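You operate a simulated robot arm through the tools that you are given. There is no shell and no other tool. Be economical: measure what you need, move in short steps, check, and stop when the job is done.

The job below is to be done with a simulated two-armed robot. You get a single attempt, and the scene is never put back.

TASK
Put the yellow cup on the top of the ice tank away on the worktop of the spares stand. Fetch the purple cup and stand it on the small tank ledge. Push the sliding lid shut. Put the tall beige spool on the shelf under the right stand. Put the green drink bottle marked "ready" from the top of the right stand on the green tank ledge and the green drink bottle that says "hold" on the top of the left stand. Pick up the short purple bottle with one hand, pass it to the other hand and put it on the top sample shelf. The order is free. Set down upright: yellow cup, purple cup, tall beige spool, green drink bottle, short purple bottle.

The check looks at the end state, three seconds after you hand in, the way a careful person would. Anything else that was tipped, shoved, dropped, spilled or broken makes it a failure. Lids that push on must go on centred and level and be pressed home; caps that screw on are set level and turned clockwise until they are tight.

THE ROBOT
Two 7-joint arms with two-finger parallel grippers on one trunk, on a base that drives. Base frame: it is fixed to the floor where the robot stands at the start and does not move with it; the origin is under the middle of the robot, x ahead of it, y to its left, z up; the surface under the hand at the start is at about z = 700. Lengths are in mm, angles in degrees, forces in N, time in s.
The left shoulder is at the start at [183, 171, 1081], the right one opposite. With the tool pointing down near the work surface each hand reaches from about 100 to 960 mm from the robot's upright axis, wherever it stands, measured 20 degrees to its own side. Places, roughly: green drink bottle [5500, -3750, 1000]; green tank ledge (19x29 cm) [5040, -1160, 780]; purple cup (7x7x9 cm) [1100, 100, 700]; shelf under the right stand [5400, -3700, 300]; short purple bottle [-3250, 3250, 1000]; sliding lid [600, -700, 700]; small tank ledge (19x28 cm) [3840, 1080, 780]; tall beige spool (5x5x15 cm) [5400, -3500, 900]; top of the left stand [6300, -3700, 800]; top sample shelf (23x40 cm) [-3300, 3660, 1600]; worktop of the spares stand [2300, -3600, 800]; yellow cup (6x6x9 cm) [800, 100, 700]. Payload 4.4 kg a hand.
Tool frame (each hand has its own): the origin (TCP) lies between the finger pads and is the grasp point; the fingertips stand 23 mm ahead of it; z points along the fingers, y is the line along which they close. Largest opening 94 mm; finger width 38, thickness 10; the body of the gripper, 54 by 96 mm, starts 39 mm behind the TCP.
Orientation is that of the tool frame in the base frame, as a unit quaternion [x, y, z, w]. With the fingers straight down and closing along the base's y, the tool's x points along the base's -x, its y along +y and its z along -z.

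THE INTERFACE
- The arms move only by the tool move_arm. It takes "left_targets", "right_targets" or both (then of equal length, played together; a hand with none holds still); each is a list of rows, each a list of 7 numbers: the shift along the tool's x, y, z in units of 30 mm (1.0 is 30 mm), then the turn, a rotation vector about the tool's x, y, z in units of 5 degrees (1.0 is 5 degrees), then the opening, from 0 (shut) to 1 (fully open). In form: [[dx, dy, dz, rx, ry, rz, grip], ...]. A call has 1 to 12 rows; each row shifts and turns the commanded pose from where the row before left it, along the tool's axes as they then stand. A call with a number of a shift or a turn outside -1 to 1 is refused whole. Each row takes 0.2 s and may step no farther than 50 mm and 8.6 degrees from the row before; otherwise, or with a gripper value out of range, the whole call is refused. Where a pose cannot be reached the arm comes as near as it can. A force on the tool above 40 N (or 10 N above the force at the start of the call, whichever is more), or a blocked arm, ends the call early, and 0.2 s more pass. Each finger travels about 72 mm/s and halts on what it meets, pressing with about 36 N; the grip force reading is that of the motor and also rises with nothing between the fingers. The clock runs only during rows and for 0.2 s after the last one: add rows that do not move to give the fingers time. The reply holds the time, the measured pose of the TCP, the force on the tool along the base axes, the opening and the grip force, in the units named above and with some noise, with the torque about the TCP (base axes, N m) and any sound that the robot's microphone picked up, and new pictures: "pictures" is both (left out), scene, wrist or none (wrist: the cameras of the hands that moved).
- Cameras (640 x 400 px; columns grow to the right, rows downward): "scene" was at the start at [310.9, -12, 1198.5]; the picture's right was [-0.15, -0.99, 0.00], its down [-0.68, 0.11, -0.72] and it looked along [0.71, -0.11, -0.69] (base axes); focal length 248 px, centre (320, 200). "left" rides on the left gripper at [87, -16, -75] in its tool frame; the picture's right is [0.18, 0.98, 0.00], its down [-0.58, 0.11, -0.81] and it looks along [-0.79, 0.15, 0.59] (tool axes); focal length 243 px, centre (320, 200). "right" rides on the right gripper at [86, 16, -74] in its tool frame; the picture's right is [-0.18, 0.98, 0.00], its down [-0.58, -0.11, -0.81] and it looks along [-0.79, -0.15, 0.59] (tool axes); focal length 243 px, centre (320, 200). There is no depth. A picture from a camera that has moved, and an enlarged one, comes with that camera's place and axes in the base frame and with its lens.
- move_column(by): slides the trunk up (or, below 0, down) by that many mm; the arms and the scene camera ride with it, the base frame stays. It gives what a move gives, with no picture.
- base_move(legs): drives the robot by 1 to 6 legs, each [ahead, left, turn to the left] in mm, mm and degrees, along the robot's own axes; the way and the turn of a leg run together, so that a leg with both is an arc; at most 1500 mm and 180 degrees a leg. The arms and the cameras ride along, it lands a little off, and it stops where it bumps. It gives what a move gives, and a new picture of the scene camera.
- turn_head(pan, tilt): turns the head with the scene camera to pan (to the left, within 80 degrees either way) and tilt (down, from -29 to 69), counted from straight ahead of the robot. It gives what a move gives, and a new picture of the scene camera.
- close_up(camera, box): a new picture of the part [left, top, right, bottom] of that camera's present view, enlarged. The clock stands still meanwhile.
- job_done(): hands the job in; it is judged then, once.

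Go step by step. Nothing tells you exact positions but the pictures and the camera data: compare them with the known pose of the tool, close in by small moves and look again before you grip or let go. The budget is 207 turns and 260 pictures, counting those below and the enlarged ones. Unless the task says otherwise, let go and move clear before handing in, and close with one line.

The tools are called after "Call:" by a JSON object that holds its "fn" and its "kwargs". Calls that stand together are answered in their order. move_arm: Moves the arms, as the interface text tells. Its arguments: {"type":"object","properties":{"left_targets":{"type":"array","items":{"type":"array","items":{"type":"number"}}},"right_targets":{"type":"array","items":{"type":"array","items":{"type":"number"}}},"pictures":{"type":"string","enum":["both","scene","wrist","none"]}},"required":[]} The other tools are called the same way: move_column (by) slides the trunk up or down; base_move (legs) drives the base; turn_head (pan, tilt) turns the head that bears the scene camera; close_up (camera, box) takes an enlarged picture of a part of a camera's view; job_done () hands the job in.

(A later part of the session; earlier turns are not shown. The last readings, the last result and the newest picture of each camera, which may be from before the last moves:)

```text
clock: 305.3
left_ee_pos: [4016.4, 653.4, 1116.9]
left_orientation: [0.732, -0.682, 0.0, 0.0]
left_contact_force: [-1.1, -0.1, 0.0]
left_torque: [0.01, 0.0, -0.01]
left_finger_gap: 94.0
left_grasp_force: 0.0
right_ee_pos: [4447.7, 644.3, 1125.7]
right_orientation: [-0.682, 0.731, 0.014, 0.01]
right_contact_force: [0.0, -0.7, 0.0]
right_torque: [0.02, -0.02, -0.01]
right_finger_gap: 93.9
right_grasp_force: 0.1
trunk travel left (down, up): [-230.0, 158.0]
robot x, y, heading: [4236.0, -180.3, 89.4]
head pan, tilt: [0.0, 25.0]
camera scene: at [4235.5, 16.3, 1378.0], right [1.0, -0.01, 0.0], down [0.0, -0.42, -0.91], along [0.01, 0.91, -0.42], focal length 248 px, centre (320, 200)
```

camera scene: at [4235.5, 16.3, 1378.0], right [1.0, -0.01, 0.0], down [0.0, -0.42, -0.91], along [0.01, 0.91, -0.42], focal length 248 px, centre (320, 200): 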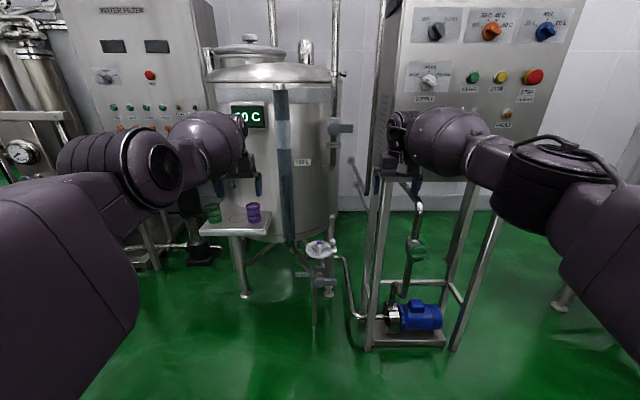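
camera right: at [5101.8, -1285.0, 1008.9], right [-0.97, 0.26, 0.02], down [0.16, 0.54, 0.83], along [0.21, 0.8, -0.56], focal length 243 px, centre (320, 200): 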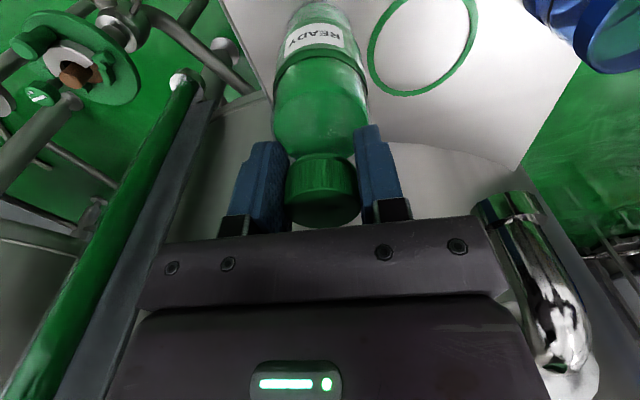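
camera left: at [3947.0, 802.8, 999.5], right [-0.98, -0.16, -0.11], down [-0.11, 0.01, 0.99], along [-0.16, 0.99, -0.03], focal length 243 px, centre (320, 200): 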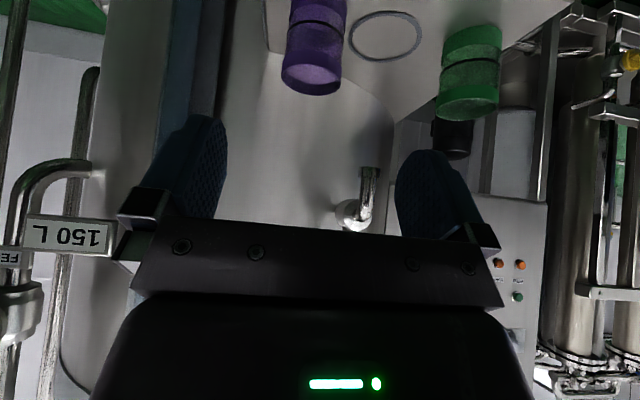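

I reverse out into the aisle and drive back towards the right stand.

Call:
{"fn": "base_move", "kwargs": {"legs": [[-1000, 0, 0.6], [-1200, 0, 0], [0, 0, -90], [1216, 0, 0], [0, 0, -90]]}}

Call:
{"fn": "move_arm", "kwargs": {"left_targets": [[0.9, 0, 0, 0, 0, 0, 1], [0.9, 0, 0, 0, 0, 0, 1], [0.9, 0, 0, 0, 0, 0, 1], [0.9, 0, 0, 0, 0, 0, 1], [0.9, 0, 0, 0, 0, 0, 1], [0.9, 0, 0, 0, 0, 0, 1], [0.9, 0, 0, 0, 0, 0, 1], [0.9, 0, 0, 0, 0, 0, 1]], "right_targets": [[0.9, 0, 0, 0, 0, 0, 1], [0.9, 0, 0, 0, 0, 0, 1], [0.9, 0, 0, 0, 0, 0, 1], [0.9, 0, 0, 0, 0, 0, 1], [0.9, 0, 0, 0, 0, 0, 1], [0.9, 0, 0, 0, 0, 0, 1], [0.9, 0, 0, 0, 0, 0, 1], [0.9, 0, 0, 0, 0, 0, 1]], "pictures": "none"}}

```text
clock: 329.2
left_ee_pos: [5577.2, -3248.4, 1115.9]
left_orientation: [0.697, 0.718, -0.001, 0.0]
left_contact_force: [0.1, -0.2, -0.2]
left_torque: [0.02, -0.05, -0.01]
left_finger_gap: 94.0
left_grasp_force: 0.0
right_ee_pos: [5147.1, -3222.3, 1124.4]
right_orientation: [0.745, 0.667, -0.011, 0.014]
right_contact_force: [0.1, -0.1, -0.2]
right_torque: [0.0, -0.02, 0.05]
right_finger_gap: 94.0
right_grasp_force: 0.1
trunk travel left (down, up): [-230.0, 158.0]
robot x, y, heading: [5396.7, -2403.1, -93.2]
head pan, tilt: [0.0, 25.0]
camera scene: at [5385.6, -2601.4, 1378.0], right [-1.0, 0.05, 0.0], down [0.02, 0.42, -0.91], along [-0.05, -0.91, -0.42], focal length 248 px, centre (320, 200)
```

scene: 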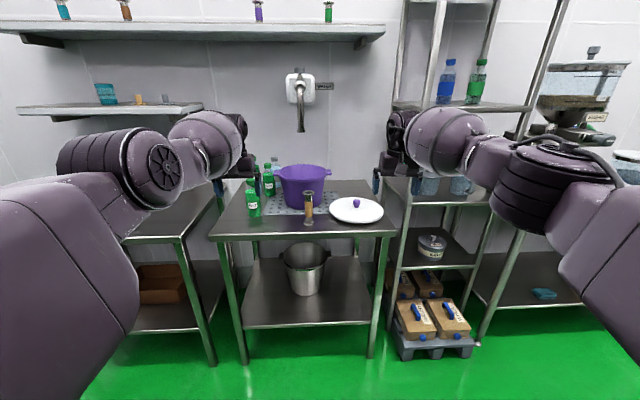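

```text
clock: 331.1
left_ee_pos: [5576.0, -3248.3, 1118.2]
left_orientation: [0.697, 0.717, -0.002, 0.0]
left_contact_force: [-0.1, 0.5, 0.1]
left_torque: [0.0, 0.01, -0.01]
left_finger_gap: 94.1
left_grasp_force: 0.0
left hand out of reach, approached as far as the arm can: row 1, 2, 3, 4, 5, 6, 7, 8
right_ee_pos: [5170.1, -3004.8, 1121.3]
right_orientation: [0.746, 0.666, -0.011, 0.014]
right_contact_force: [-1.0, 0.7, 0.1]
right_torque: [-0.04, 0.0, 0.03]
right_finger_gap: 93.9
right_grasp_force: 0.1
trunk travel left (down, up): [-230.0, 158.0]
robot x, y, heading: [5398.4, -2410.1, -93.1]
head pan, tilt: [0.0, 25.0]
```

The left arm is at a joint limit from its earlier twist. I try outward and down first, then back.

Call:
{"fn": "move_arm", "kwargs": {"left_targets": [[0, 0.9, 0.4, 0, 0, 0, 1], [0, 0.9, 0.4, 0, 0, 0, 1], [0, 0.9, 0.4, 0, 0, 0, 1], [0, 0.9, 0.4, 0, 0, 0, 1], [0.9, 0, 0, 0, 0, 0, 1], [0.9, 0, 0, 0, 0, 0, 1], [0.9, 0, 0, 0, 0, 0, 1], [0.9, 0, 0, 0, 0, 0, 1], [0.9, 0, 0, 0, 0, 0, 1], [0.9, 0, 0, 0, 0, 0, 1], [0.9, 0, 0, 0, 0, 0, 1]], "pictures": "scene"}}

```text
clock: 333.4
left_ee_pos: [5682.5, -3247.6, 1070.5]
left_orientation: [0.698, 0.716, 0.0, 0.0]
left_contact_force: [0.9, 0.1, -0.2]
left_torque: [0.0, 0.01, -0.03]
left_finger_gap: 93.9
left_grasp_force: 0.0
left hand out of reach, approached as far as the arm can: row 1, 5, 6, 7, 8, 9, 10, 11
right_ee_pos: [5170.1, -3005.5, 1122.0]
right_orientation: [0.746, 0.666, -0.012, 0.015]
right_contact_force: [-0.6, -0.5, 0.0]
right_torque: [0.03, -0.01, -0.01]
right_finger_gap: 94.2
right_grasp_force: 0.1
trunk travel left (down, up): [-230.0, 158.0]
robot x, y, heading: [5397.8, -2406.7, -92.8]
head pan, tilt: [0.0, 25.0]
camera scene: at [5385.8, -2601.5, 1378.0], right [-1.0, 0.05, 0.0], down [0.02, 0.42, -0.91], along [-0.05, -0.91, -0.42], focal length 248 px, centre (320, 200)
```

scene: 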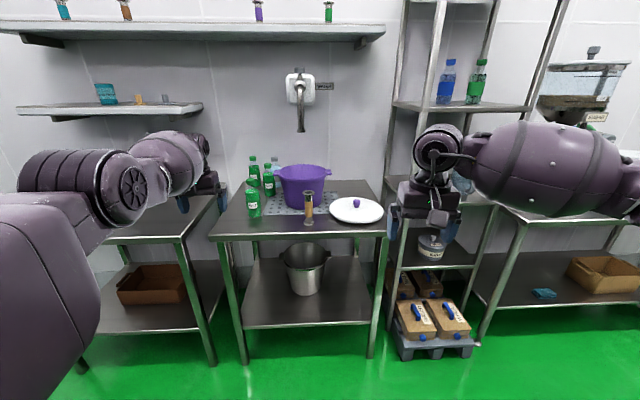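

Call:
{"fn": "move_arm", "kwargs": {"left_targets": [[0, 0, 1, 0, 0, 0, 1], [0, 0, 1, 0, 0, 0, 1], [0, 0, 1, 0, 0, 0, 1], [0.6, 0, 0, 0, 0, 0, 1], [0.6, 0, 0, 0, 0, 0, 1], [0, 0, 0, 0, 0, 1, 1], [0, 0, 0, 0, 0, 1, 1], [0, 0, 0, 0, 0, 1, 1], [0.6, 0, 0, 0, 0, 0, 1], [0.6, 0, 0, 0, 0, 0, 1]], "pictures": "none"}}

```text
clock: 335.6
left_ee_pos: [5689.7, -3172.9, 984.1]
left_orientation: [0.785, 0.62, -0.001, 0.0]
left_contact_force: [0.2, -0.4, -0.1]
left_torque: [0.0, -0.02, 0.01]
left_finger_gap: 94.1
left_grasp_force: 0.1
left hand out of reach, approached as far as the arm can: row 3
right_ee_pos: [5170.2, -3006.0, 1120.7]
right_orientation: [0.745, 0.667, -0.011, 0.014]
right_contact_force: [0.0, -0.2, -0.2]
right_torque: [0.0, -0.03, -0.03]
right_finger_gap: 93.9
right_grasp_force: 0.1
trunk travel left (down, up): [-230.0, 158.0]
robot x, y, heading: [5394.3, -2410.6, -92.7]
head pan, tilt: [0.0, 25.0]
```

Lowering freed the joint. I continue back to a normal posture, undoing the yaw.

Call:
{"fn": "move_arm", "kwargs": {"left_targets": [[0.8, 0, 0, 0, 0, -1, 1], [0.8, 0, 0, 0, 0, -1, 1], [0.8, 0, 0, 0, 0, -1, 1], [0.7, -0.5, -0.5, 0, 0, 0, 1], [0.7, -0.5, -0.6, 0, 0, 0, 1], [0.7, -0.5, -0.6, 0, 0, 0, 1], [0, -0.5, -0.6, 0, 0, 0, 1], [0, -0.3, -0.8, 0, 0, 0, 1], [0, 0, -0.8, 0, 0, 0, 1], [0, 0, -0.8, 0, 0, 0, 1]], "pictures": "none"}}

```text
clock: 337.9
left_ee_pos: [5628.5, -3039.2, 1123.8]
left_orientation: [0.697, 0.717, -0.001, 0.001]
left_contact_force: [-1.0, 0.0, 0.5]
left_torque: [0.0, -0.03, 0.01]
left_finger_gap: 94.1
left_grasp_force: 0.1
right_ee_pos: [5169.7, -3004.1, 1122.0]
right_orientation: [0.745, 0.666, -0.011, 0.014]
right_contact_force: [0.0, -0.2, -0.6]
right_torque: [-0.03, 0.0, -0.01]
right_finger_gap: 94.0
right_grasp_force: 0.1
trunk travel left (down, up): [-230.0, 158.0]
robot x, y, heading: [5392.4, -2405.7, -93.0]
head pan, tilt: [0.0, 25.0]
```

Both arms are normal again. I drive up so the left hand comes over the HOLD bottle.

Call:
{"fn": "base_move", "kwargs": {"legs": [[0, -35, 3], [530, 0, 0]]}}

Call:
{"fn": "close_up", "kwargs": {"camera": "left", "box": [0, 0, 640, 400]}}

```text
clock: 341.5
left_ee_pos: [5634.0, -3543.1, 1122.7]
left_orientation: [0.675, 0.738, -0.002, 0.0]
left_contact_force: [0.3, -0.4, -0.8]
left_torque: [0.02, -0.01, 0.0]
left_finger_gap: 94.2
left_grasp_force: 0.0
right_ee_pos: [5173.9, -3535.9, 1122.4]
right_orientation: [0.725, 0.689, -0.01, 0.014]
right_contact_force: [-0.6, -0.4, -0.3]
right_torque: [0.0, -0.03, -0.01]
right_finger_gap: 93.8
right_grasp_force: 0.1
trunk travel left (down, up): [-230.0, 158.0]
robot x, y, heading: [5362.5, -2921.7, -89.6]
head pan, tilt: [0.0, 25.0]
camera scene: at [5364.7, -3119.7, 1378.0], right [-1.0, -0.01, 0.0], down [0.0, 0.42, -0.91], along [0.01, -0.91, -0.42], focal length 248 px, centre (320, 200)
```

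scene: 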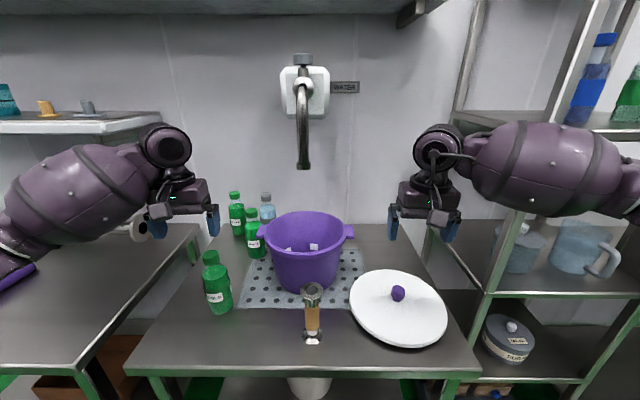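

```text
1.00 times, centred on (320, 200) of left (not enlarged: the box is as wide or as high as the picture)
camera zoom: at [5610.1, -3458.9, 1196.7], right [0.96, 0.27, 0.0], down [0.16, -0.57, 0.81], along [0.22, -0.78, -0.59], focal length 243 px, centre (320, 200)
```

zoom: 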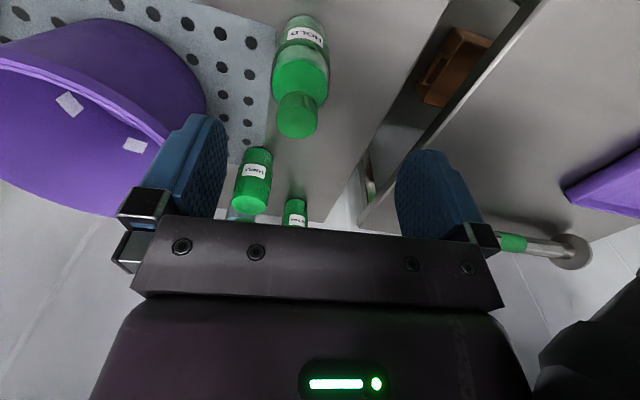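

HOLD's cap is at [5622, -3580]. I centre over it and lower.

Call:
{"fn": "move_arm", "kwargs": {"left_targets": [[-0.6, -0.25, 0, 0, 0, 0, 1], [-0.6, -0.25, 0, 0, 0, 0, 1], [0, 0, 0.9, 0, 0, 0, 1], [0, 0, 0.9, 0, 0, 0, 1], [0, 0, 0.9, 0, 0, 0, 1], [0, 0, 0.9, 0, 0, 0, 1], [0, 0, 0.1, 0, 0, 0, 1]], "pictures": "wrist"}}

```text
clock: 343.1
left_ee_pos: [5621.0, -3579.1, 1012.0]
left_orientation: [0.675, 0.738, -0.001, 0.0]
left_contact_force: [-0.3, 0.0, -0.1]
left_torque: [0.02, -0.01, -0.04]
left_finger_gap: 93.9
left_grasp_force: 0.1
right_ee_pos: [5174.1, -3536.0, 1122.0]
right_orientation: [0.726, 0.688, -0.01, 0.014]
right_contact_force: [0.1, -0.6, 0.8]
right_torque: [0.03, 0.01, 0.01]
right_finger_gap: 94.0
right_grasp_force: 0.0
trunk travel left (down, up): [-230.0, 158.0]
robot x, y, heading: [5364.0, -2920.2, -89.8]
head pan, tilt: [0.0, 25.0]
camera left: at [5597.8, -3495.5, 1086.9], right [0.96, 0.27, 0.0], down [0.16, -0.57, 0.81], along [0.22, -0.78, -0.59], focal length 243 px, centre (320, 200)
```

left: 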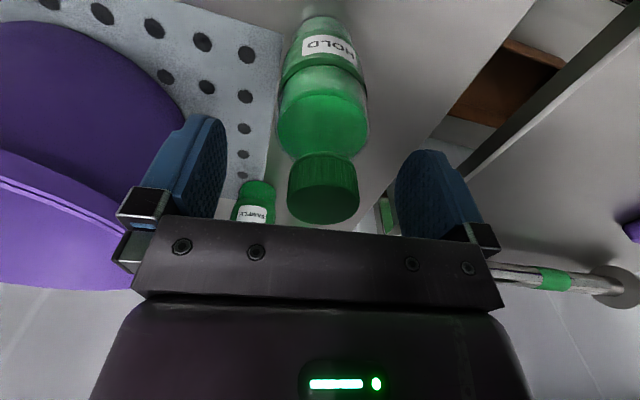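

Centred on the HOLD cap. I grip, lift and draw back.

Call:
{"fn": "move_arm", "kwargs": {"left_targets": [[0, 0, 0, 0, 0, 0, 0.6], [0, 0, 0, 0, 0, 0, 0.25], [0, 0, 0, 0, 0, 0, 0.2], [0, 0, 0, 0, 0, 0, 0.2], [0, 0, 0, 0, 0, 0, 0.2], [0, 0, -0.7, 0, 0, 0, 0.2], [0, 0, -0.9, 0, 0, 0, 0.2], [0, 0, -0.9, 0, 0, 0, 0.2], [0, 0, -0.9, 0, 0, 0, 0.2], [0, 0, -0.9, 0, 0, 0, 0.2], [0.8, 0, 0, 0, 0, 0, 0.2], [0.8, 0, 0, 0, 0, 0, 0.2]], "pictures": "wrist"}}

```text
clock: 345.7
left_ee_pos: [5616.2, -3531.6, 1138.4]
left_orientation: [0.675, 0.738, -0.002, 0.001]
left_contact_force: [-0.2, -1.1, -3.9]
left_torque: [0.04, 0.01, -0.03]
left_finger_gap: 35.0
left_grasp_force: 36.1
right_ee_pos: [5172.6, -3534.7, 1121.0]
right_orientation: [0.725, 0.689, -0.011, 0.015]
right_contact_force: [-0.1, -0.3, 0.2]
right_torque: [0.01, -0.01, 0.0]
right_finger_gap: 94.0
right_grasp_force: 0.1
trunk travel left (down, up): [-230.0, 158.0]
robot x, y, heading: [5364.4, -2923.3, -89.4]
head pan, tilt: [0.0, 25.0]
camera left: at [5592.4, -3447.0, 1213.2], right [0.96, 0.27, 0.0], down [0.16, -0.57, 0.81], along [0.22, -0.78, -0.59], focal length 243 px, centre (320, 200)
```

left: 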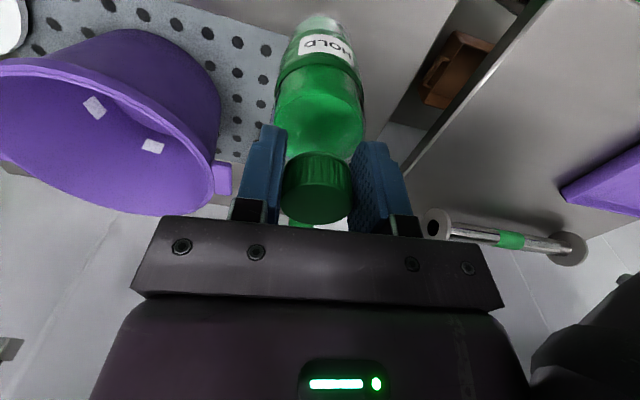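

HOLD is in the left hand. I back off, shift left to the left stand and look at its top.

Call:
{"fn": "base_move", "kwargs": {"legs": [[-300, 0, 0], [0, 560, 0]]}}

Call:
{"fn": "turn_head", "kwargs": {"pan": 15, "tilt": 28}}

```text
clock: 352.7
left_ee_pos: [6167.9, -3233.5, 1138.8]
left_orientation: [0.678, 0.735, -0.002, 0.0]
left_contact_force: [0.2, -0.1, -3.6]
left_torque: [0.02, 0.0, -0.04]
left_finger_gap: 35.1
left_grasp_force: 36.5
right_ee_pos: [5725.1, -3232.9, 1122.4]
right_orientation: [0.728, 0.686, -0.01, 0.014]
right_contact_force: [0.2, 0.2, -0.7]
right_torque: [0.01, 0.02, 0.0]
right_finger_gap: 94.0
right_grasp_force: 0.1
trunk travel left (down, up): [-230.0, 158.0]
robot x, y, heading: [5922.6, -2618.7, -89.9]
head pan, tilt: [0.0, 25.0]
camera scene: at [5920.5, -2818.5, 1378.0], right [-1.0, 0.0, 0.0], down [0.0, 0.42, -0.91], along [0.0, -0.91, -0.42], focal length 248 px, centre (320, 200)
```

scene: 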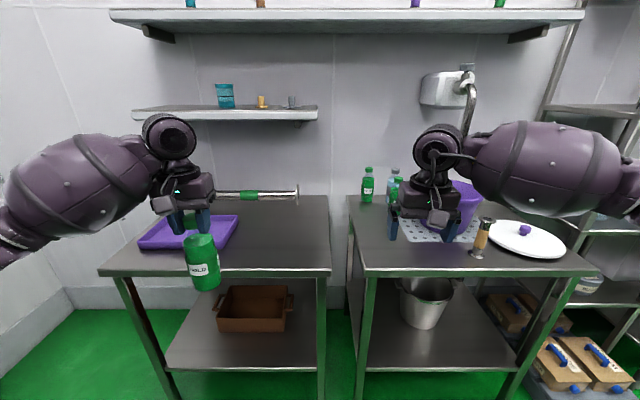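

```text
clock: 353.5
left_ee_pos: [6167.0, -3232.7, 1137.9]
left_orientation: [0.678, 0.735, -0.002, 0.0]
left_contact_force: [0.3, 0.0, -3.1]
left_torque: [0.03, 0.0, -0.01]
left_finger_gap: 34.8
left_grasp_force: 36.0
right_ee_pos: [5725.3, -3233.1, 1121.8]
right_orientation: [0.728, 0.685, -0.01, 0.015]
right_contact_force: [0.7, 0.4, 0.2]
right_torque: [0.0, -0.02, -0.01]
right_finger_gap: 94.1
right_grasp_force: 0.1
trunk travel left (down, up): [-230.0, 158.0]
robot x, y, heading: [5917.5, -2624.5, -90.1]
head pan, tilt: [15.0, 28.0]
camera scene: at [5943.8, -2814.5, 1373.2], right [-0.97, -0.26, 0.0], down [-0.12, 0.45, -0.88], along [0.23, -0.85, -0.47], focal length 248 px, centre (320, 200)
```

scene: 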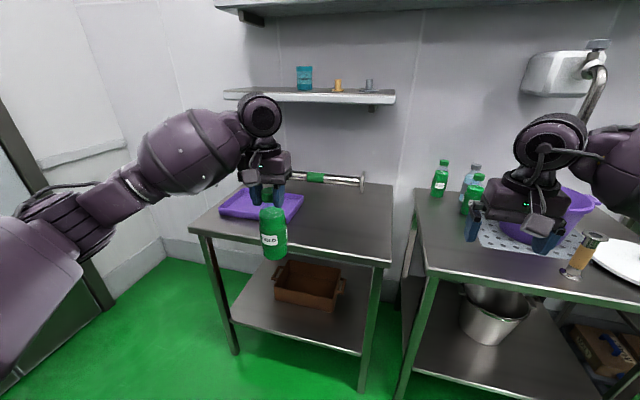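

The left stand's top is free at its front right, about [6020, -3600]. I line up the left hand with it.

Call:
{"fn": "base_move", "kwargs": {"legs": [[0, -150, 0], [350, 0, 0]]}}

Call:
{"fn": "close_up", "kwargs": {"camera": "left", "box": [0, 0, 640, 400]}}

```text
clock: 357.3
left_ee_pos: [6019.3, -3580.0, 1138.5]
left_orientation: [0.677, 0.736, -0.002, 0.0]
left_contact_force: [0.0, -0.3, -4.1]
left_torque: [0.07, 0.0, 0.03]
left_finger_gap: 34.9
left_grasp_force: 35.7
right_ee_pos: [5578.4, -3583.3, 1122.7]
right_orientation: [0.727, 0.687, -0.01, 0.014]
right_contact_force: [0.2, -0.1, 0.1]
right_torque: [0.0, 0.0, -0.01]
right_finger_gap: 94.2
right_grasp_force: 0.0
trunk travel left (down, up): [-230.0, 158.0]
robot x, y, heading: [5767.3, -2972.3, -89.6]
head pan, tilt: [15.0, 28.0]
camera scene: at [5794.1, -3162.7, 1373.1], right [-0.96, -0.26, 0.0], down [-0.12, 0.45, -0.88], along [0.23, -0.85, -0.47], focal length 248 px, centre (320, 200)
```

scene: 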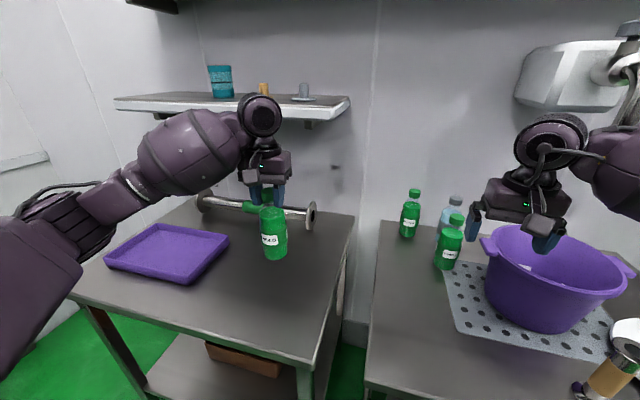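

```text
1.00 times, centred on (320, 200) of left (not enlarged: the box is as wide or as high as the picture)
camera zoom: at [5996.7, -3496.0, 1212.6], right [0.96, 0.27, 0.0], down [0.16, -0.57, 0.81], along [0.21, -0.78, -0.59], focal length 243 px, centre (320, 200)
```

zoom: 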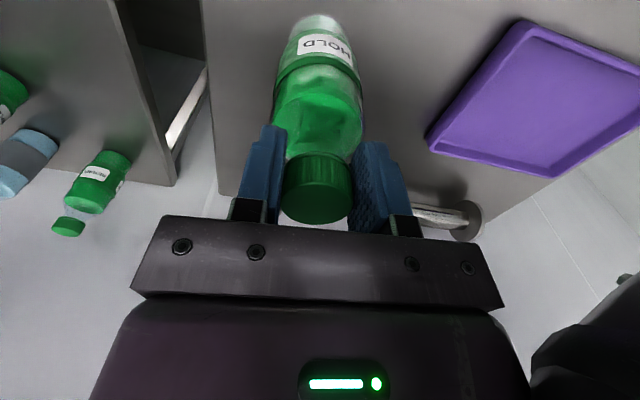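

The spot beneath is free. I lower, finely at the end.

Call:
{"fn": "move_arm", "kwargs": {"left_targets": [[0, 0, 0.9, 0, 0, 0, 0.2], [0, 0, 0.9, 0, 0, 0, 0.2], [0, 0, 0.9, 0, 0, 0, 0.2], [0, 0, 0.8, 0, 0, 0, 0.2], [0, 0, 0.12, 0, 0, 0, 0.2], [0, 0, 0.12, 0, 0, 0, 0.2], [0, 0, 0.12, 0, 0, 0, 0.2], [0, 0, 0.12, 0, 0, 0, 0.2], [0, 0, 0.12, 0, 0, 0, 0.2], [0, 0, 0.12, 0, 0, 0, 0.2], [0, 0, 0.12, 0, 0, 0, 0.2], [0, 0, 0.12, 0, 0, 0, 0.2]], "pictures": "wrist"}}

```text
clock: 359.9
left_ee_pos: [6018.9, -3580.8, 1008.1]
left_orientation: [0.676, 0.737, -0.004, 0.003]
left_contact_force: [8.0, -1.7, 31.1]
left_torque: [-0.36, -0.58, 0.04]
left_finger_gap: 34.4
left_grasp_force: 34.4
right_ee_pos: [5577.0, -3580.1, 1123.5]
right_orientation: [0.727, 0.686, -0.011, 0.015]
right_contact_force: [0.0, -0.2, 0.8]
right_torque: [0.02, 0.03, 0.02]
right_finger_gap: 94.2
right_grasp_force: 0.1
trunk travel left (down, up): [-230.0, 158.0]
robot x, y, heading: [5768.3, -2967.3, -90.0]
head pan, tilt: [15.0, 28.0]
camera left: at [5996.3, -3495.1, 1082.4], right [0.96, 0.27, 0.0], down [0.16, -0.56, 0.81], along [0.21, -0.78, -0.58], focal length 243 px, centre (320, 200)
```

left: 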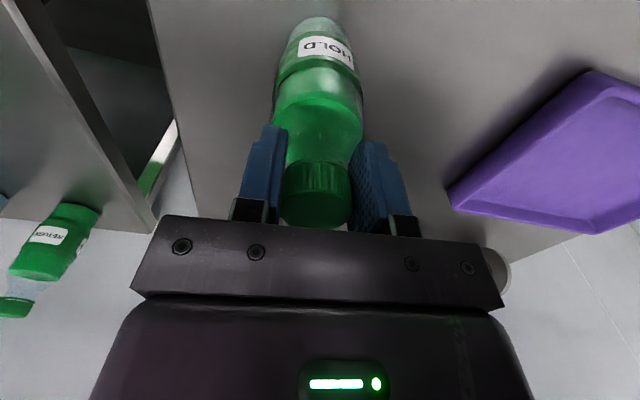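

Contact with ~31 N. I release and lift away.

Call:
{"fn": "move_arm", "kwargs": {"left_targets": [[0, 0, -0.06, 0, 0, 0, 0.35], [0, 0, 0, 0, 0, 0, 0.8], [0, 0, 0, 0, 0, 0, 1], [0, 0, 0, 0, 0, 0, 1], [0, 0, -0.7, 0, 0, 0, 1], [0, 0, -0.9, 0, 0, 0, 1], [0, 0, -0.9, 0, 0, 0, 1], [0, 0, -0.9, 0, 0, 0, 1], [0, 0, -0.9, 0, 0, 0, 1]], "pictures": "scene"}}

```text
clock: 361.9
left_ee_pos: [6019.7, -3580.6, 1134.0]
left_orientation: [0.677, 0.736, -0.002, 0.001]
left_contact_force: [-0.1, 0.4, 0.4]
left_torque: [-0.06, -0.02, -0.04]
left_finger_gap: 93.9
left_grasp_force: 0.2
right_ee_pos: [5576.9, -3580.4, 1121.2]
right_orientation: [0.727, 0.686, -0.011, 0.014]
right_contact_force: [-0.7, -0.3, -0.2]
right_torque: [-0.01, 0.04, -0.02]
right_finger_gap: 93.9
right_grasp_force: 0.1
trunk travel left (down, up): [-230.0, 158.0]
robot x, y, heading: [5768.9, -2971.6, -89.9]
head pan, tilt: [15.0, 28.0]
camera scene: at [5793.6, -3161.2, 1373.4], right [-0.96, -0.26, 0.0], down [-0.12, 0.45, -0.88], along [0.23, -0.85, -0.47], focal length 248 px, centre (320, 200)
```

scene: 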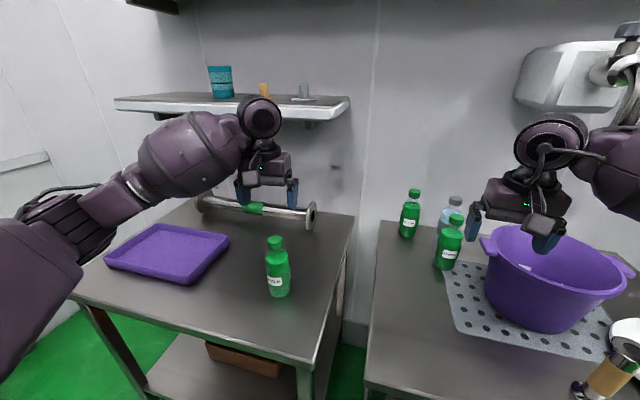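

HOLD stands on the left stand. For the low shelf I first back into the aisle and test, in free space, how the right hand can reach low with a forward tilt.

Call:
{"fn": "base_move", "kwargs": {"legs": [[-500, 0, 0], [0, -230, 0]]}}

Call:
{"fn": "move_column", "kwargs": {"by": -220}}

Call:
{"fn": "turn_head", "kwargs": {"pan": -8, "tilt": 30}}

```text
clock: 367.1
left_ee_pos: [5787.6, -3084.4, 1135.2]
left_orientation: [0.678, 0.735, 0.0, 0.0]
left_contact_force: [0.8, -0.2, 0.3]
left_torque: [0.0, -0.03, 0.04]
left_finger_gap: 94.1
left_grasp_force: 0.0
right_ee_pos: [5344.1, -3083.5, 1121.4]
right_orientation: [0.728, 0.685, -0.01, 0.014]
right_contact_force: [-0.3, 0.6, -0.3]
right_torque: [0.01, 0.0, 0.01]
right_finger_gap: 94.1
right_grasp_force: 0.0
trunk travel left (down, up): [-230.0, 158.0]
robot x, y, heading: [5540.9, -2472.4, -90.3]
head pan, tilt: [15.0, 28.0]
camera scene: at [5563.9, -2664.6, 1373.2], right [-0.97, -0.26, 0.0], down [-0.12, 0.45, -0.88], along [0.23, -0.85, -0.47], focal length 248 px, centre (320, 200)
```

scene: 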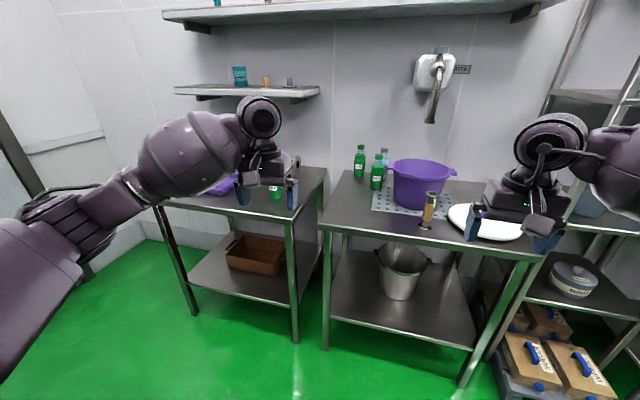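

```text
clock: 369.4
left_ee_pos: [5789.1, -3084.4, 915.4]
left_orientation: [0.679, 0.735, -0.002, 0.001]
left_contact_force: [-0.2, 0.1, 0.8]
left_torque: [0.0, 0.0, 0.04]
left_finger_gap: 94.0
left_grasp_force: 0.1
right_ee_pos: [5346.3, -3082.7, 903.0]
right_orientation: [0.729, 0.685, -0.012, 0.015]
right_contact_force: [-0.3, -0.1, 0.2]
right_torque: [-0.04, -0.01, 0.0]
right_finger_gap: 94.0
right_grasp_force: 0.0
trunk travel left (down, up): [-10.0, 378.0]
robot x, y, heading: [5541.2, -2475.0, -90.2]
head pan, tilt: [15.0, 28.0]
```

```text
clock: 370.3
left_ee_pos: [5789.0, -3083.0, 914.4]
left_orientation: [0.678, 0.735, -0.002, 0.0]
left_contact_force: [-1.2, 0.1, -0.4]
left_torque: [-0.03, 0.01, 0.0]
left_finger_gap: 93.9
left_grasp_force: 0.1
right_ee_pos: [5344.7, -3083.2, 901.7]
right_orientation: [0.728, 0.685, -0.011, 0.015]
right_contact_force: [0.1, -0.8, 0.4]
right_torque: [-0.02, -0.02, -0.03]
right_finger_gap: 94.0
right_grasp_force: 0.0
trunk travel left (down, up): [-10.0, 378.0]
robot x, y, heading: [5538.8, -2472.5, -90.1]
head pan, tilt: [-8.0, 30.0]
camera scene: at [5527.9, -2863.2, 1108.7], right [-0.99, 0.14, 0.0], down [0.07, 0.5, -0.87], along [-0.12, -0.86, -0.5], focal length 248 px, centre (320, 200)
```

scene: 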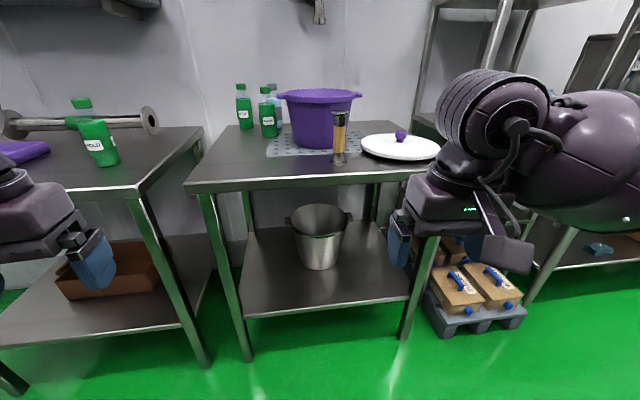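

Shelf height is about 360; free spot near its front right around [5270, -3490]. I test tilting the right hand 45° forward here and then moving low.

Call:
{"fn": "move_arm", "kwargs": {"right_targets": [[0, 0, 0, 0, -1, 0, 1], [0, 0, 0, 0, -1, 0, 1], [0, 0, 0, 0, -1, 0, 1], [0, 0, 0, 0, -1, 0, 1], [0, 0, 0, 0, -1, 0, 1], [0, 0, 0, 0, -1, 0, 1], [0, 0, 0, 0, -1, 0, 1], [0, 0, 0, 0, -1, 0, 1], [0, 0, 0, 0, -1, 0, 1]], "pictures": "none"}}

Call:
{"fn": "move_arm", "kwargs": {"right_targets": [[0.707, 0, 0.707, 0, 0, 0, 1], [0.707, 0, 0.707, 0, 0, 0, 1], [0.707, 0, 0.707, 0, 0, 0, 1], [0.707, 0, 0.707, 0, 0, 0, 1], [0.707, 0, 0.707, 0, 0, 0, 1], [0.707, 0, 0.707, 0, 0, 0, 1], [0.707, 0, 0.707, 0, 0, 0, 1], [0.707, 0, 0.707, 0, 0, 0, 1], [0.707, 0, 0.707, 0, 0, 0, 1], [0.707, 0, 0.707, 0, 0, 0, 1], [0.707, 0, 0.707, 0, 0, 0, 1], [0.707, 0, 0.707, 0, 0, 0, 1]], "pictures": "none"}}

```text
clock: 372.3
left_ee_pos: [5789.7, -3083.7, 914.4]
left_orientation: [0.679, 0.734, -0.001, 0.0]
left_contact_force: [0.7, -0.2, 0.2]
left_torque: [0.01, -0.02, 0.01]
left_finger_gap: 94.0
left_grasp_force: 0.0
right_ee_pos: [5326.2, -3138.0, 914.3]
right_orientation: [0.669, 0.627, -0.289, 0.275]
right_contact_force: [-0.3, -0.1, 0.0]
right_torque: [0.03, -0.01, 0.02]
right_finger_gap: 93.8
right_grasp_force: 0.1
right hand out of reach, approached as far as the arm can: row 5, 6, 7, 8, 9
trunk travel left (down, up): [-10.0, 378.0]
robot x, y, heading: [5538.7, -2474.4, -90.1]
head pan, tilt: [-8.0, 30.0]
```

```text
clock: 374.9
left_ee_pos: [5788.9, -3083.8, 913.7]
left_orientation: [0.678, 0.735, -0.002, 0.001]
left_contact_force: [0.3, 0.3, -0.2]
left_torque: [-0.01, -0.02, -0.01]
left_finger_gap: 94.0
left_grasp_force: 0.0
right_ee_pos: [5327.4, -3141.0, 731.6]
right_orientation: [0.669, 0.628, -0.288, 0.276]
right_contact_force: [-0.4, 0.1, -0.1]
right_torque: [0.04, -0.02, -0.01]
right_finger_gap: 94.0
right_grasp_force: 0.1
right hand out of reach, approached as far as the arm can: row 7, 8, 9, 10, 11, 12
trunk travel left (down, up): [-10.0, 378.0]
robot x, y, heading: [5542.2, -2476.4, -90.1]
head pan, tilt: [-8.0, 30.0]
```

At this distance it can't go lower; reaching further forward should help. I test forward then down.

Call:
{"fn": "move_arm", "kwargs": {"right_targets": [[-0.745, 0, 0.745, 0, 0, 0, 1], [-0.745, 0, 0.745, 0, 0, 0, 1], [-0.745, 0, 0.745, 0, 0, 0, 1], [-0.745, 0, 0.745, 0, 0, 0, 1], [-0.745, 0, 0.745, 0, 0, 0, 1], [-0.745, 0, 0.745, 0, 0, 0, 1], [0.707, 0, 0.707, 0, 0, 0, 1], [0.707, 0, 0.707, 0, 0, 0, 1], [0.707, 0, 0.707, 0, 0, 0, 1], [0.707, 0, 0.707, 0, 0, 0, 1], [0.707, 0, 0.707, 0, 0, 0, 1], [0.707, 0, 0.707, 0, 0, 0, 1]], "pictures": "none"}}

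Call:
{"fn": "move_arm", "kwargs": {"right_targets": [[0.707, 0, 0.707, 0, 0, 0, 1], [0.707, 0, 0.707, 0, 0, 0, 1], [0.707, 0, 0.707, 0, 0, 0, 1], [0.707, 0, 0.707, 0, 0, 0, 1], [0.707, 0, 0.707, 0, 0, 0, 1], [0.707, 0, 0.707, 0, 0, 0, 1]], "pictures": "scene"}}

```text
clock: 377.5
left_ee_pos: [5788.2, -3084.9, 913.6]
left_orientation: [0.679, 0.734, 0.0, -0.001]
left_contact_force: [-0.2, -0.9, -0.2]
left_torque: [0.04, -0.02, 0.05]
left_finger_gap: 94.1
left_grasp_force: 0.1
right_ee_pos: [5312.3, -3337.4, 579.0]
right_orientation: [0.671, 0.627, -0.286, 0.274]
right_contact_force: [-0.6, 2.1, -0.5]
right_torque: [-0.09, -0.03, 0.04]
right_finger_gap: 94.0
right_grasp_force: 0.0
right hand out of reach, approached as far as the arm can: row 12
trunk travel left (down, up): [-10.0, 378.0]
robot x, y, heading: [5545.2, -2474.3, -90.0]
head pan, tilt: [-8.0, 30.0]
```

```text
clock: 378.9
left_ee_pos: [5787.7, -3084.6, 915.6]
left_orientation: [0.677, 0.736, -0.001, -0.001]
left_contact_force: [0.7, -0.8, 0.1]
left_torque: [0.01, 0.02, -0.02]
left_finger_gap: 93.9
left_grasp_force: 0.0
right_ee_pos: [5314.0, -3337.7, 580.4]
right_orientation: [0.669, 0.629, -0.286, 0.274]
right_contact_force: [0.3, -0.4, 1.3]
right_torque: [-0.01, 0.0, -0.01]
right_finger_gap: 94.0
right_grasp_force: 0.1
right hand out of reach, approached as far as the arm can: row 1, 2, 3, 4, 5, 6
trunk travel left (down, up): [-10.0, 378.0]
robot x, y, heading: [5536.6, -2474.3, -90.0]
head pan, tilt: [-8.0, 30.0]
camera scene: at [5527.8, -2863.2, 1108.7], right [-0.99, 0.14, 0.0], down [0.07, 0.5, -0.87], along [-0.12, -0.86, -0.5], focal length 248 px, centre (320, 200)
```

scene: 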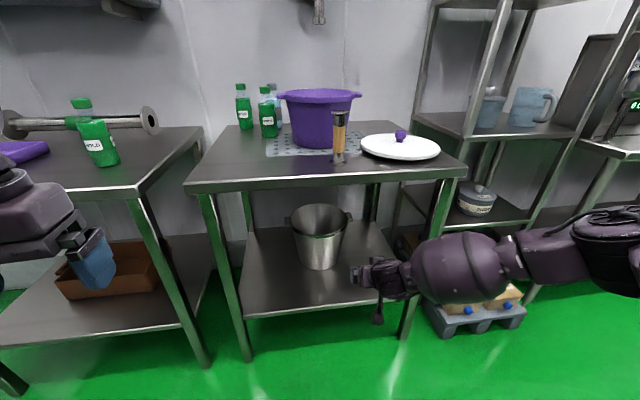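

Reach improves further out. A tilt of about 42° should allow z≈430 at roughly 1000 mm ahead. I rehearse: reduce tilt 5°, then slide along the tool axis into the free spot on the shelf (empty hand).

Call:
{"fn": "move_arm", "kwargs": {"right_targets": [[0, 0, 0, 0, 1, 0, 1], [0, -0.19, 0.96, 0, 0, 0, 1], [0, -0.19, 0.96, 0, 0, 0, 1], [0, -0.19, 0.96, 0, 0, 0, 1], [0, -0.19, 0.96, 0, 0, 0, 1], [0, -0.19, 0.96, 0, 0, 0, 1], [0, -0.19, 0.96, 0, 0, 0, 1]]}}

```text
clock: 380.5
left_ee_pos: [5788.1, -3084.3, 914.8]
left_orientation: [0.678, 0.735, -0.001, 0.001]
left_contact_force: [-1.3, 0.0, 0.0]
left_torque: [-0.02, 0.01, -0.01]
left_finger_gap: 94.0
left_grasp_force: 0.0
right_ee_pos: [5271.5, -3442.6, 461.1]
right_orientation: [0.68, 0.639, -0.258, 0.25]
right_contact_force: [-1.3, -0.3, 0.4]
right_torque: [0.0, 0.0, 0.01]
right_finger_gap: 93.9
right_grasp_force: 0.0
right hand out of reach, approached as far as the arm can: row 7
trunk travel left (down, up): [-10.0, 378.0]
robot x, y, heading: [5541.2, -2473.4, -89.9]
head pan, tilt: [-8.0, 30.0]
camera scene: at [5527.3, -2862.8, 1108.9], right [-0.99, 0.14, 0.0], down [0.07, 0.49, -0.87], along [-0.12, -0.86, -0.5], focal length 248 px, centre (320, 200)
camera right: at [5294.6, -3330.8, 459.0], right [0.97, -0.19, 0.13], down [-0.11, 0.12, 0.99], along [-0.21, -0.97, 0.09], focal length 243 px, centre (320, 200)
```

scene: 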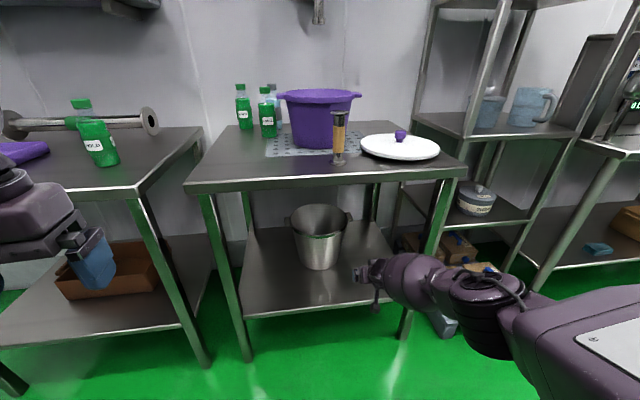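
right: 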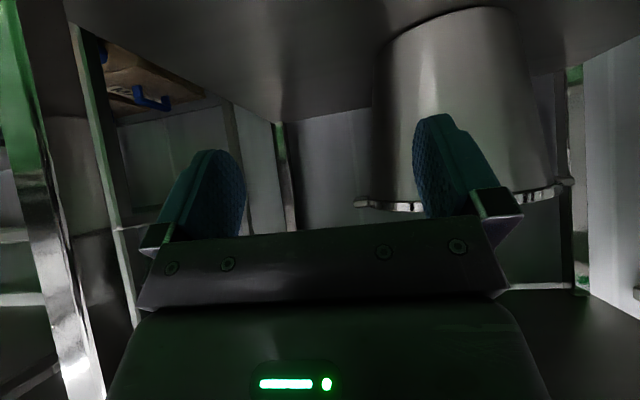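

The rehearsal works: [5271, -3443, 461] with 42° tilt is reachable. I withdraw along the same line and rise in front of the table to fetch the spool with this same tilt.

Call:
{"fn": "move_arm", "kwargs": {"right_targets": [[0, 0.19, -0.96, 0, 0, 0, 1], [0, 0.19, -0.96, 0, 0, 0, 1], [0, 0.19, -0.96, 0, 0, 0, 1], [0, 0.19, -0.96, 0, 0, 0, 1], [0, 0.19, -0.96, 0, 0, 0, 1], [0, 0.19, -0.96, 0, 0, 0, 1], [-0.669, 0.2, -0.743, 0, 0, 0, 1], [-0.669, 0.2, -0.743, 0, 0, 0, 1], [-0.669, 0.2, -0.743, 0, 0, 0, 1], [-0.669, 0.2, -0.743, 0, 0, 0, 1], [-0.669, 0.2, -0.743, 0, 0, 0, 1], [-0.669, 0.2, -0.743, 0, 0, 0, 1]], "pictures": "none"}}

Call:
{"fn": "move_arm", "kwargs": {"right_targets": [[-0.669, 0, -0.743, 0, 0, 0, 1], [-0.669, 0, -0.743, 0, 0, 0, 1], [-0.669, 0, -0.743, 0, 0, 0, 1], [-0.669, 0, -0.743, 0, 0, 0, 1], [-0.669, 0, -0.743, 0, 0, 0, 1], [-0.669, 0, -0.743, 0, 0, 0, 1], [-0.669, 0, -0.743, 0, 0, 0, 1], [-0.669, 0, -0.743, 0, 0, 0, 1]]}}

```text
clock: 383.1
left_ee_pos: [5790.0, -3083.8, 915.2]
left_orientation: [0.679, 0.735, -0.002, 0.0]
left_contact_force: [-0.5, -0.7, -0.8]
left_torque: [-0.02, 0.01, 0.04]
left_finger_gap: 94.0
left_grasp_force: 0.0
right_ee_pos: [5346.3, -3334.1, 768.8]
right_orientation: [0.681, 0.638, -0.26, 0.248]
right_contact_force: [-0.6, 0.0, 0.0]
right_torque: [0.02, 0.02, -0.02]
right_finger_gap: 94.1
right_grasp_force: 0.0
trunk travel left (down, up): [-10.0, 378.0]
robot x, y, heading: [5536.1, -2470.8, -90.3]
head pan, tilt: [-8.0, 30.0]
```

```text
clock: 384.9
left_ee_pos: [5789.0, -3083.8, 915.8]
left_orientation: [0.678, 0.735, -0.002, -0.001]
left_contact_force: [-0.7, -0.2, 0.8]
left_torque: [-0.01, 0.02, -0.02]
left_finger_gap: 94.2
left_grasp_force: 0.2
right_ee_pos: [5347.3, -3332.2, 1008.5]
right_orientation: [0.681, 0.639, -0.259, 0.248]
right_contact_force: [0.3, -0.5, 0.0]
right_torque: [-0.02, -0.01, 0.01]
right_finger_gap: 94.1
right_grasp_force: 0.0
trunk travel left (down, up): [-10.0, 378.0]
robot x, y, heading: [5538.8, -2475.1, -89.9]
head pan, tilt: [-8.0, 30.0]
camera scene: at [5528.0, -2862.9, 1108.9], right [-0.99, 0.14, 0.0], down [0.07, 0.49, -0.87], along [-0.12, -0.86, -0.5], focal length 248 px, centre (320, 200)
camera right: at [5370.8, -3220.8, 1006.7], right [0.97, -0.2, 0.13], down [-0.11, 0.11, 0.99], along [-0.21, -0.97, 0.09], focal length 243 px, centre (320, 200)
```

scene: 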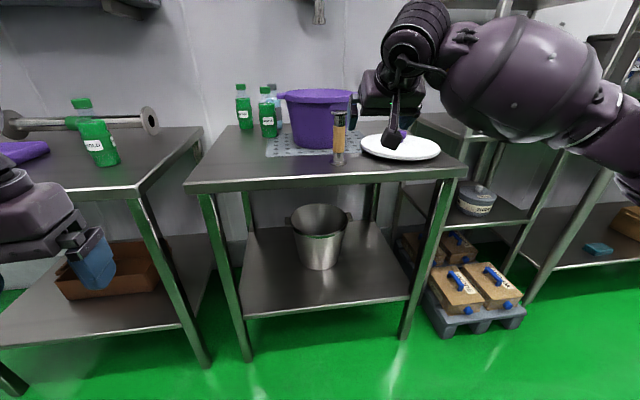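
right: 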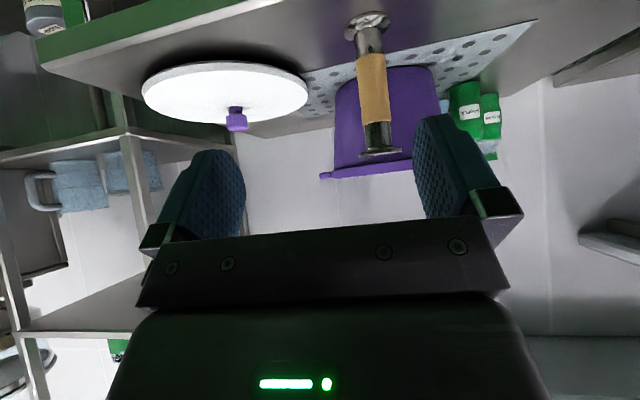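

The spool is at ≈[5386, -3486]. I align laterally and slide in along the tool axis most of the way.

Call:
{"fn": "move_arm", "kwargs": {"right_targets": [[-0.92, 0.8, 0, 0, 0, 0, 1], [-0.92, 0.8, 0, 0, 0, 0, 1], [0, 0, 0.9, 0, 0, 0, 1], [0, 0, 0.9, 0, 0, 0, 1], [0, 0, 0.9, 0, 0, 0, 1]], "pictures": "wrist"}}

```text
clock: 386.1
left_ee_pos: [5788.7, -3086.1, 914.5]
left_orientation: [0.678, 0.735, -0.001, 0.0]
left_contact_force: [-0.2, -0.3, -0.3]
left_torque: [0.0, 0.02, 0.01]
left_finger_gap: 93.9
left_grasp_force: 0.0
right_ee_pos: [5386.6, -3430.4, 984.5]
right_orientation: [0.681, 0.639, -0.258, 0.247]
right_contact_force: [0.2, -0.3, 0.5]
right_torque: [0.01, -0.02, 0.02]
right_finger_gap: 94.0
right_grasp_force: 0.0
trunk travel left (down, up): [-10.0, 378.0]
robot x, y, heading: [5539.5, -2467.5, -89.9]
head pan, tilt: [-8.0, 30.0]
camera right: at [5410.8, -3318.5, 982.8], right [0.97, -0.2, 0.13], down [-0.11, 0.11, 0.99], along [-0.21, -0.97, 0.09], focal length 243 px, centre (320, 200)
```

right: 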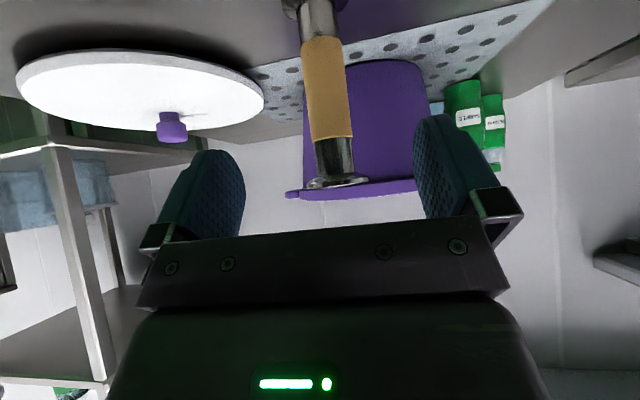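

The spool top is at z≈988. I slide in the rest to grip its core.

Call:
{"fn": "move_arm", "kwargs": {"right_targets": [[0.07, 0.05, 0.8, 0, 0, 0, 1], [0.07, 0.05, 0.8, 0, 0, 0, 1], [0.07, 0.05, 0.8, 0, 0, 0, 1], [0.07, 0.05, 0.75, 0, 0, 0, 1]]}}

```text
clock: 387.1
left_ee_pos: [5788.6, -3084.0, 914.1]
left_orientation: [0.678, 0.735, -0.001, -0.001]
left_contact_force: [0.6, -0.3, -0.5]
left_torque: [-0.04, -0.02, -0.01]
left_finger_gap: 93.9
left_grasp_force: 0.0
right_ee_pos: [5391.7, -3487.3, 909.4]
right_orientation: [0.681, 0.639, -0.259, 0.248]
right_contact_force: [0.2, 0.0, -0.4]
right_torque: [0.01, 0.01, -0.01]
right_finger_gap: 94.0
right_grasp_force: 0.0
trunk travel left (down, up): [-10.0, 378.0]
robot x, y, heading: [5542.0, -2471.8, -90.0]
head pan, tilt: [-8.0, 30.0]
camera scene: at [5527.9, -2863.5, 1108.5], right [-0.99, 0.14, 0.0], down [0.07, 0.5, -0.87], along [-0.12, -0.86, -0.5], focal length 248 px, centre (320, 200)
camera right: at [5414.7, -3375.3, 906.8], right [0.97, -0.2, 0.13], down [-0.11, 0.11, 0.99], along [-0.21, -0.97, 0.09], focal length 243 px, centre (320, 200)
```

scene: 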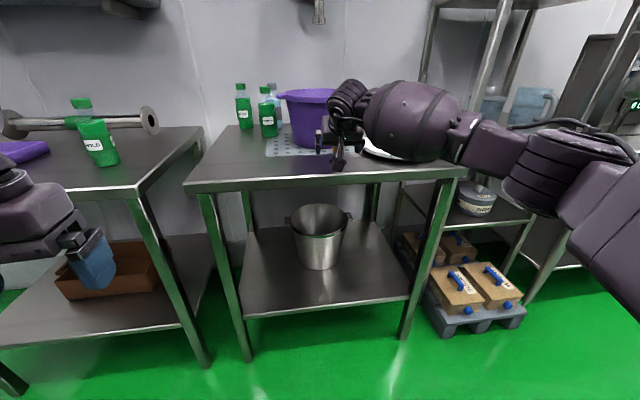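
right: 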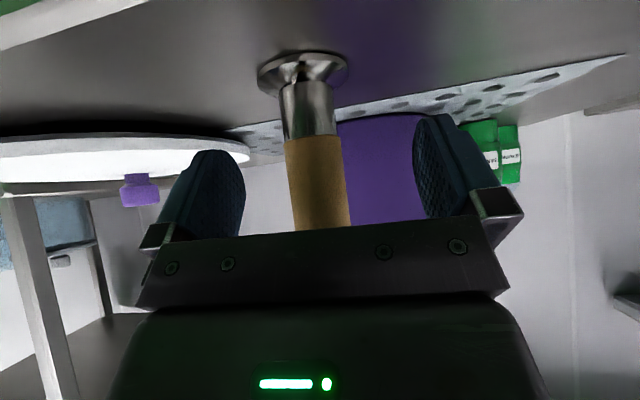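

The spool is between the fingers; I advance 12 mm and close.

Call:
{"fn": "move_arm", "kwargs": {"right_targets": [[-0.3, -0.1, 0.27, 0, 0, 0, 1], [0, 0, 0, 0, 0, 0, 0.6], [0, 0, 0, 0, 0, 0, 0.3], [0, 0, 0, 0, 0, 0, 0.2], [0, 0, 0, 0, 0, 0, 0.2], [0, 0, 0, 0, 0, 0, 0.2]], "pictures": "wrist"}}

```text
clock: 388.5
left_ee_pos: [5789.0, -3084.3, 914.2]
left_orientation: [0.678, 0.735, -0.002, 0.0]
left_contact_force: [0.4, -0.1, -0.7]
left_torque: [0.0, 0.0, -0.01]
left_finger_gap: 93.9
left_grasp_force: 0.1
right_ee_pos: [5386.9, -3499.3, 909.3]
right_orientation: [0.681, 0.639, -0.259, 0.248]
right_contact_force: [-0.4, -0.4, 0.1]
right_torque: [-0.02, 0.09, -0.06]
right_finger_gap: 29.2
right_grasp_force: 36.0
trunk travel left (down, up): [-10.0, 378.0]
robot x, y, heading: [5539.4, -2473.9, -90.1]
head pan, tilt: [-8.0, 30.0]
camera right: at [5410.4, -3386.9, 907.0], right [0.97, -0.2, 0.13], down [-0.11, 0.11, 0.99], along [-0.21, -0.97, 0.09], focal length 243 px, centre (320, 200)
```

right: 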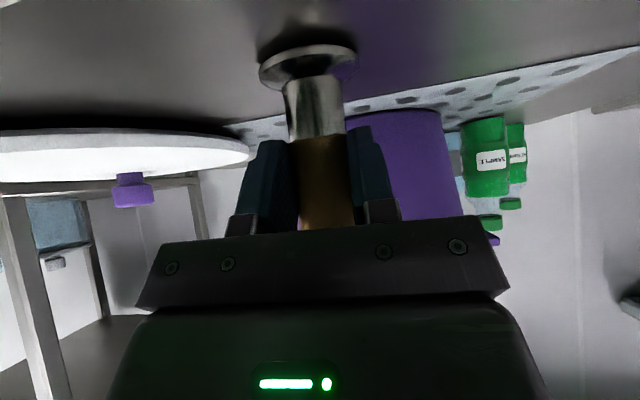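

The spool is gripped. I lift it, draw back in front of the table and shift right.

Call:
{"fn": "move_arm", "kwargs": {"right_targets": [[-0.669, 0, -0.743, 0, 0, 0, 0.2], [-0.669, 0, -0.743, 0, 0, 0, 0.2], [0.78, 0, -0.7, 0, 0, 0, 0.2], [0.78, 0, -0.7, 0, 0, 0, 0.2], [0.78, 0, -0.7, 0, 0, 0, 0.2], [0.78, 0, -0.7, 0, 0, 0, 0.2], [0.78, 0, -0.7, 0, 0, 0, 0.2], [0.78, 0, -0.7, 0, 0, 0, 0.2], [0, -0.97, 0, 0, 0, 0, 0.2], [0, -0.97, 0, 0, 0, 0, 0.2], [0, -0.97, 0, 0, 0, 0, 0.2], [0, -0.97, 0, 0, 0, 0, 0.2]], "pictures": "wrist"}}

```text
clock: 391.1
left_ee_pos: [5788.3, -3082.9, 914.3]
left_orientation: [0.679, 0.734, 0.0, 0.001]
left_contact_force: [-0.3, 0.1, -0.2]
left_torque: [0.0, 0.01, -0.02]
left_finger_gap: 94.2
left_grasp_force: 0.1
right_ee_pos: [5283.0, -3304.7, 969.1]
right_orientation: [0.682, 0.638, -0.259, 0.247]
right_contact_force: [0.5, 0.3, -2.5]
right_torque: [0.06, -0.01, 0.0]
right_finger_gap: 28.6
right_grasp_force: 36.2
trunk travel left (down, up): [-10.0, 378.0]
robot x, y, heading: [5539.6, -2473.2, -90.2]
head pan, tilt: [-8.0, 30.0]
camera right: at [5306.8, -3192.7, 965.9], right [0.97, -0.2, 0.13], down [-0.11, 0.11, 0.99], along [-0.21, -0.97, 0.09], focal length 243 px, centre (320, 200)
```

right: 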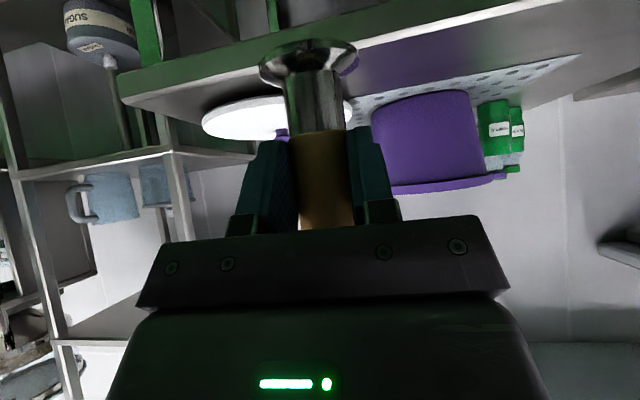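

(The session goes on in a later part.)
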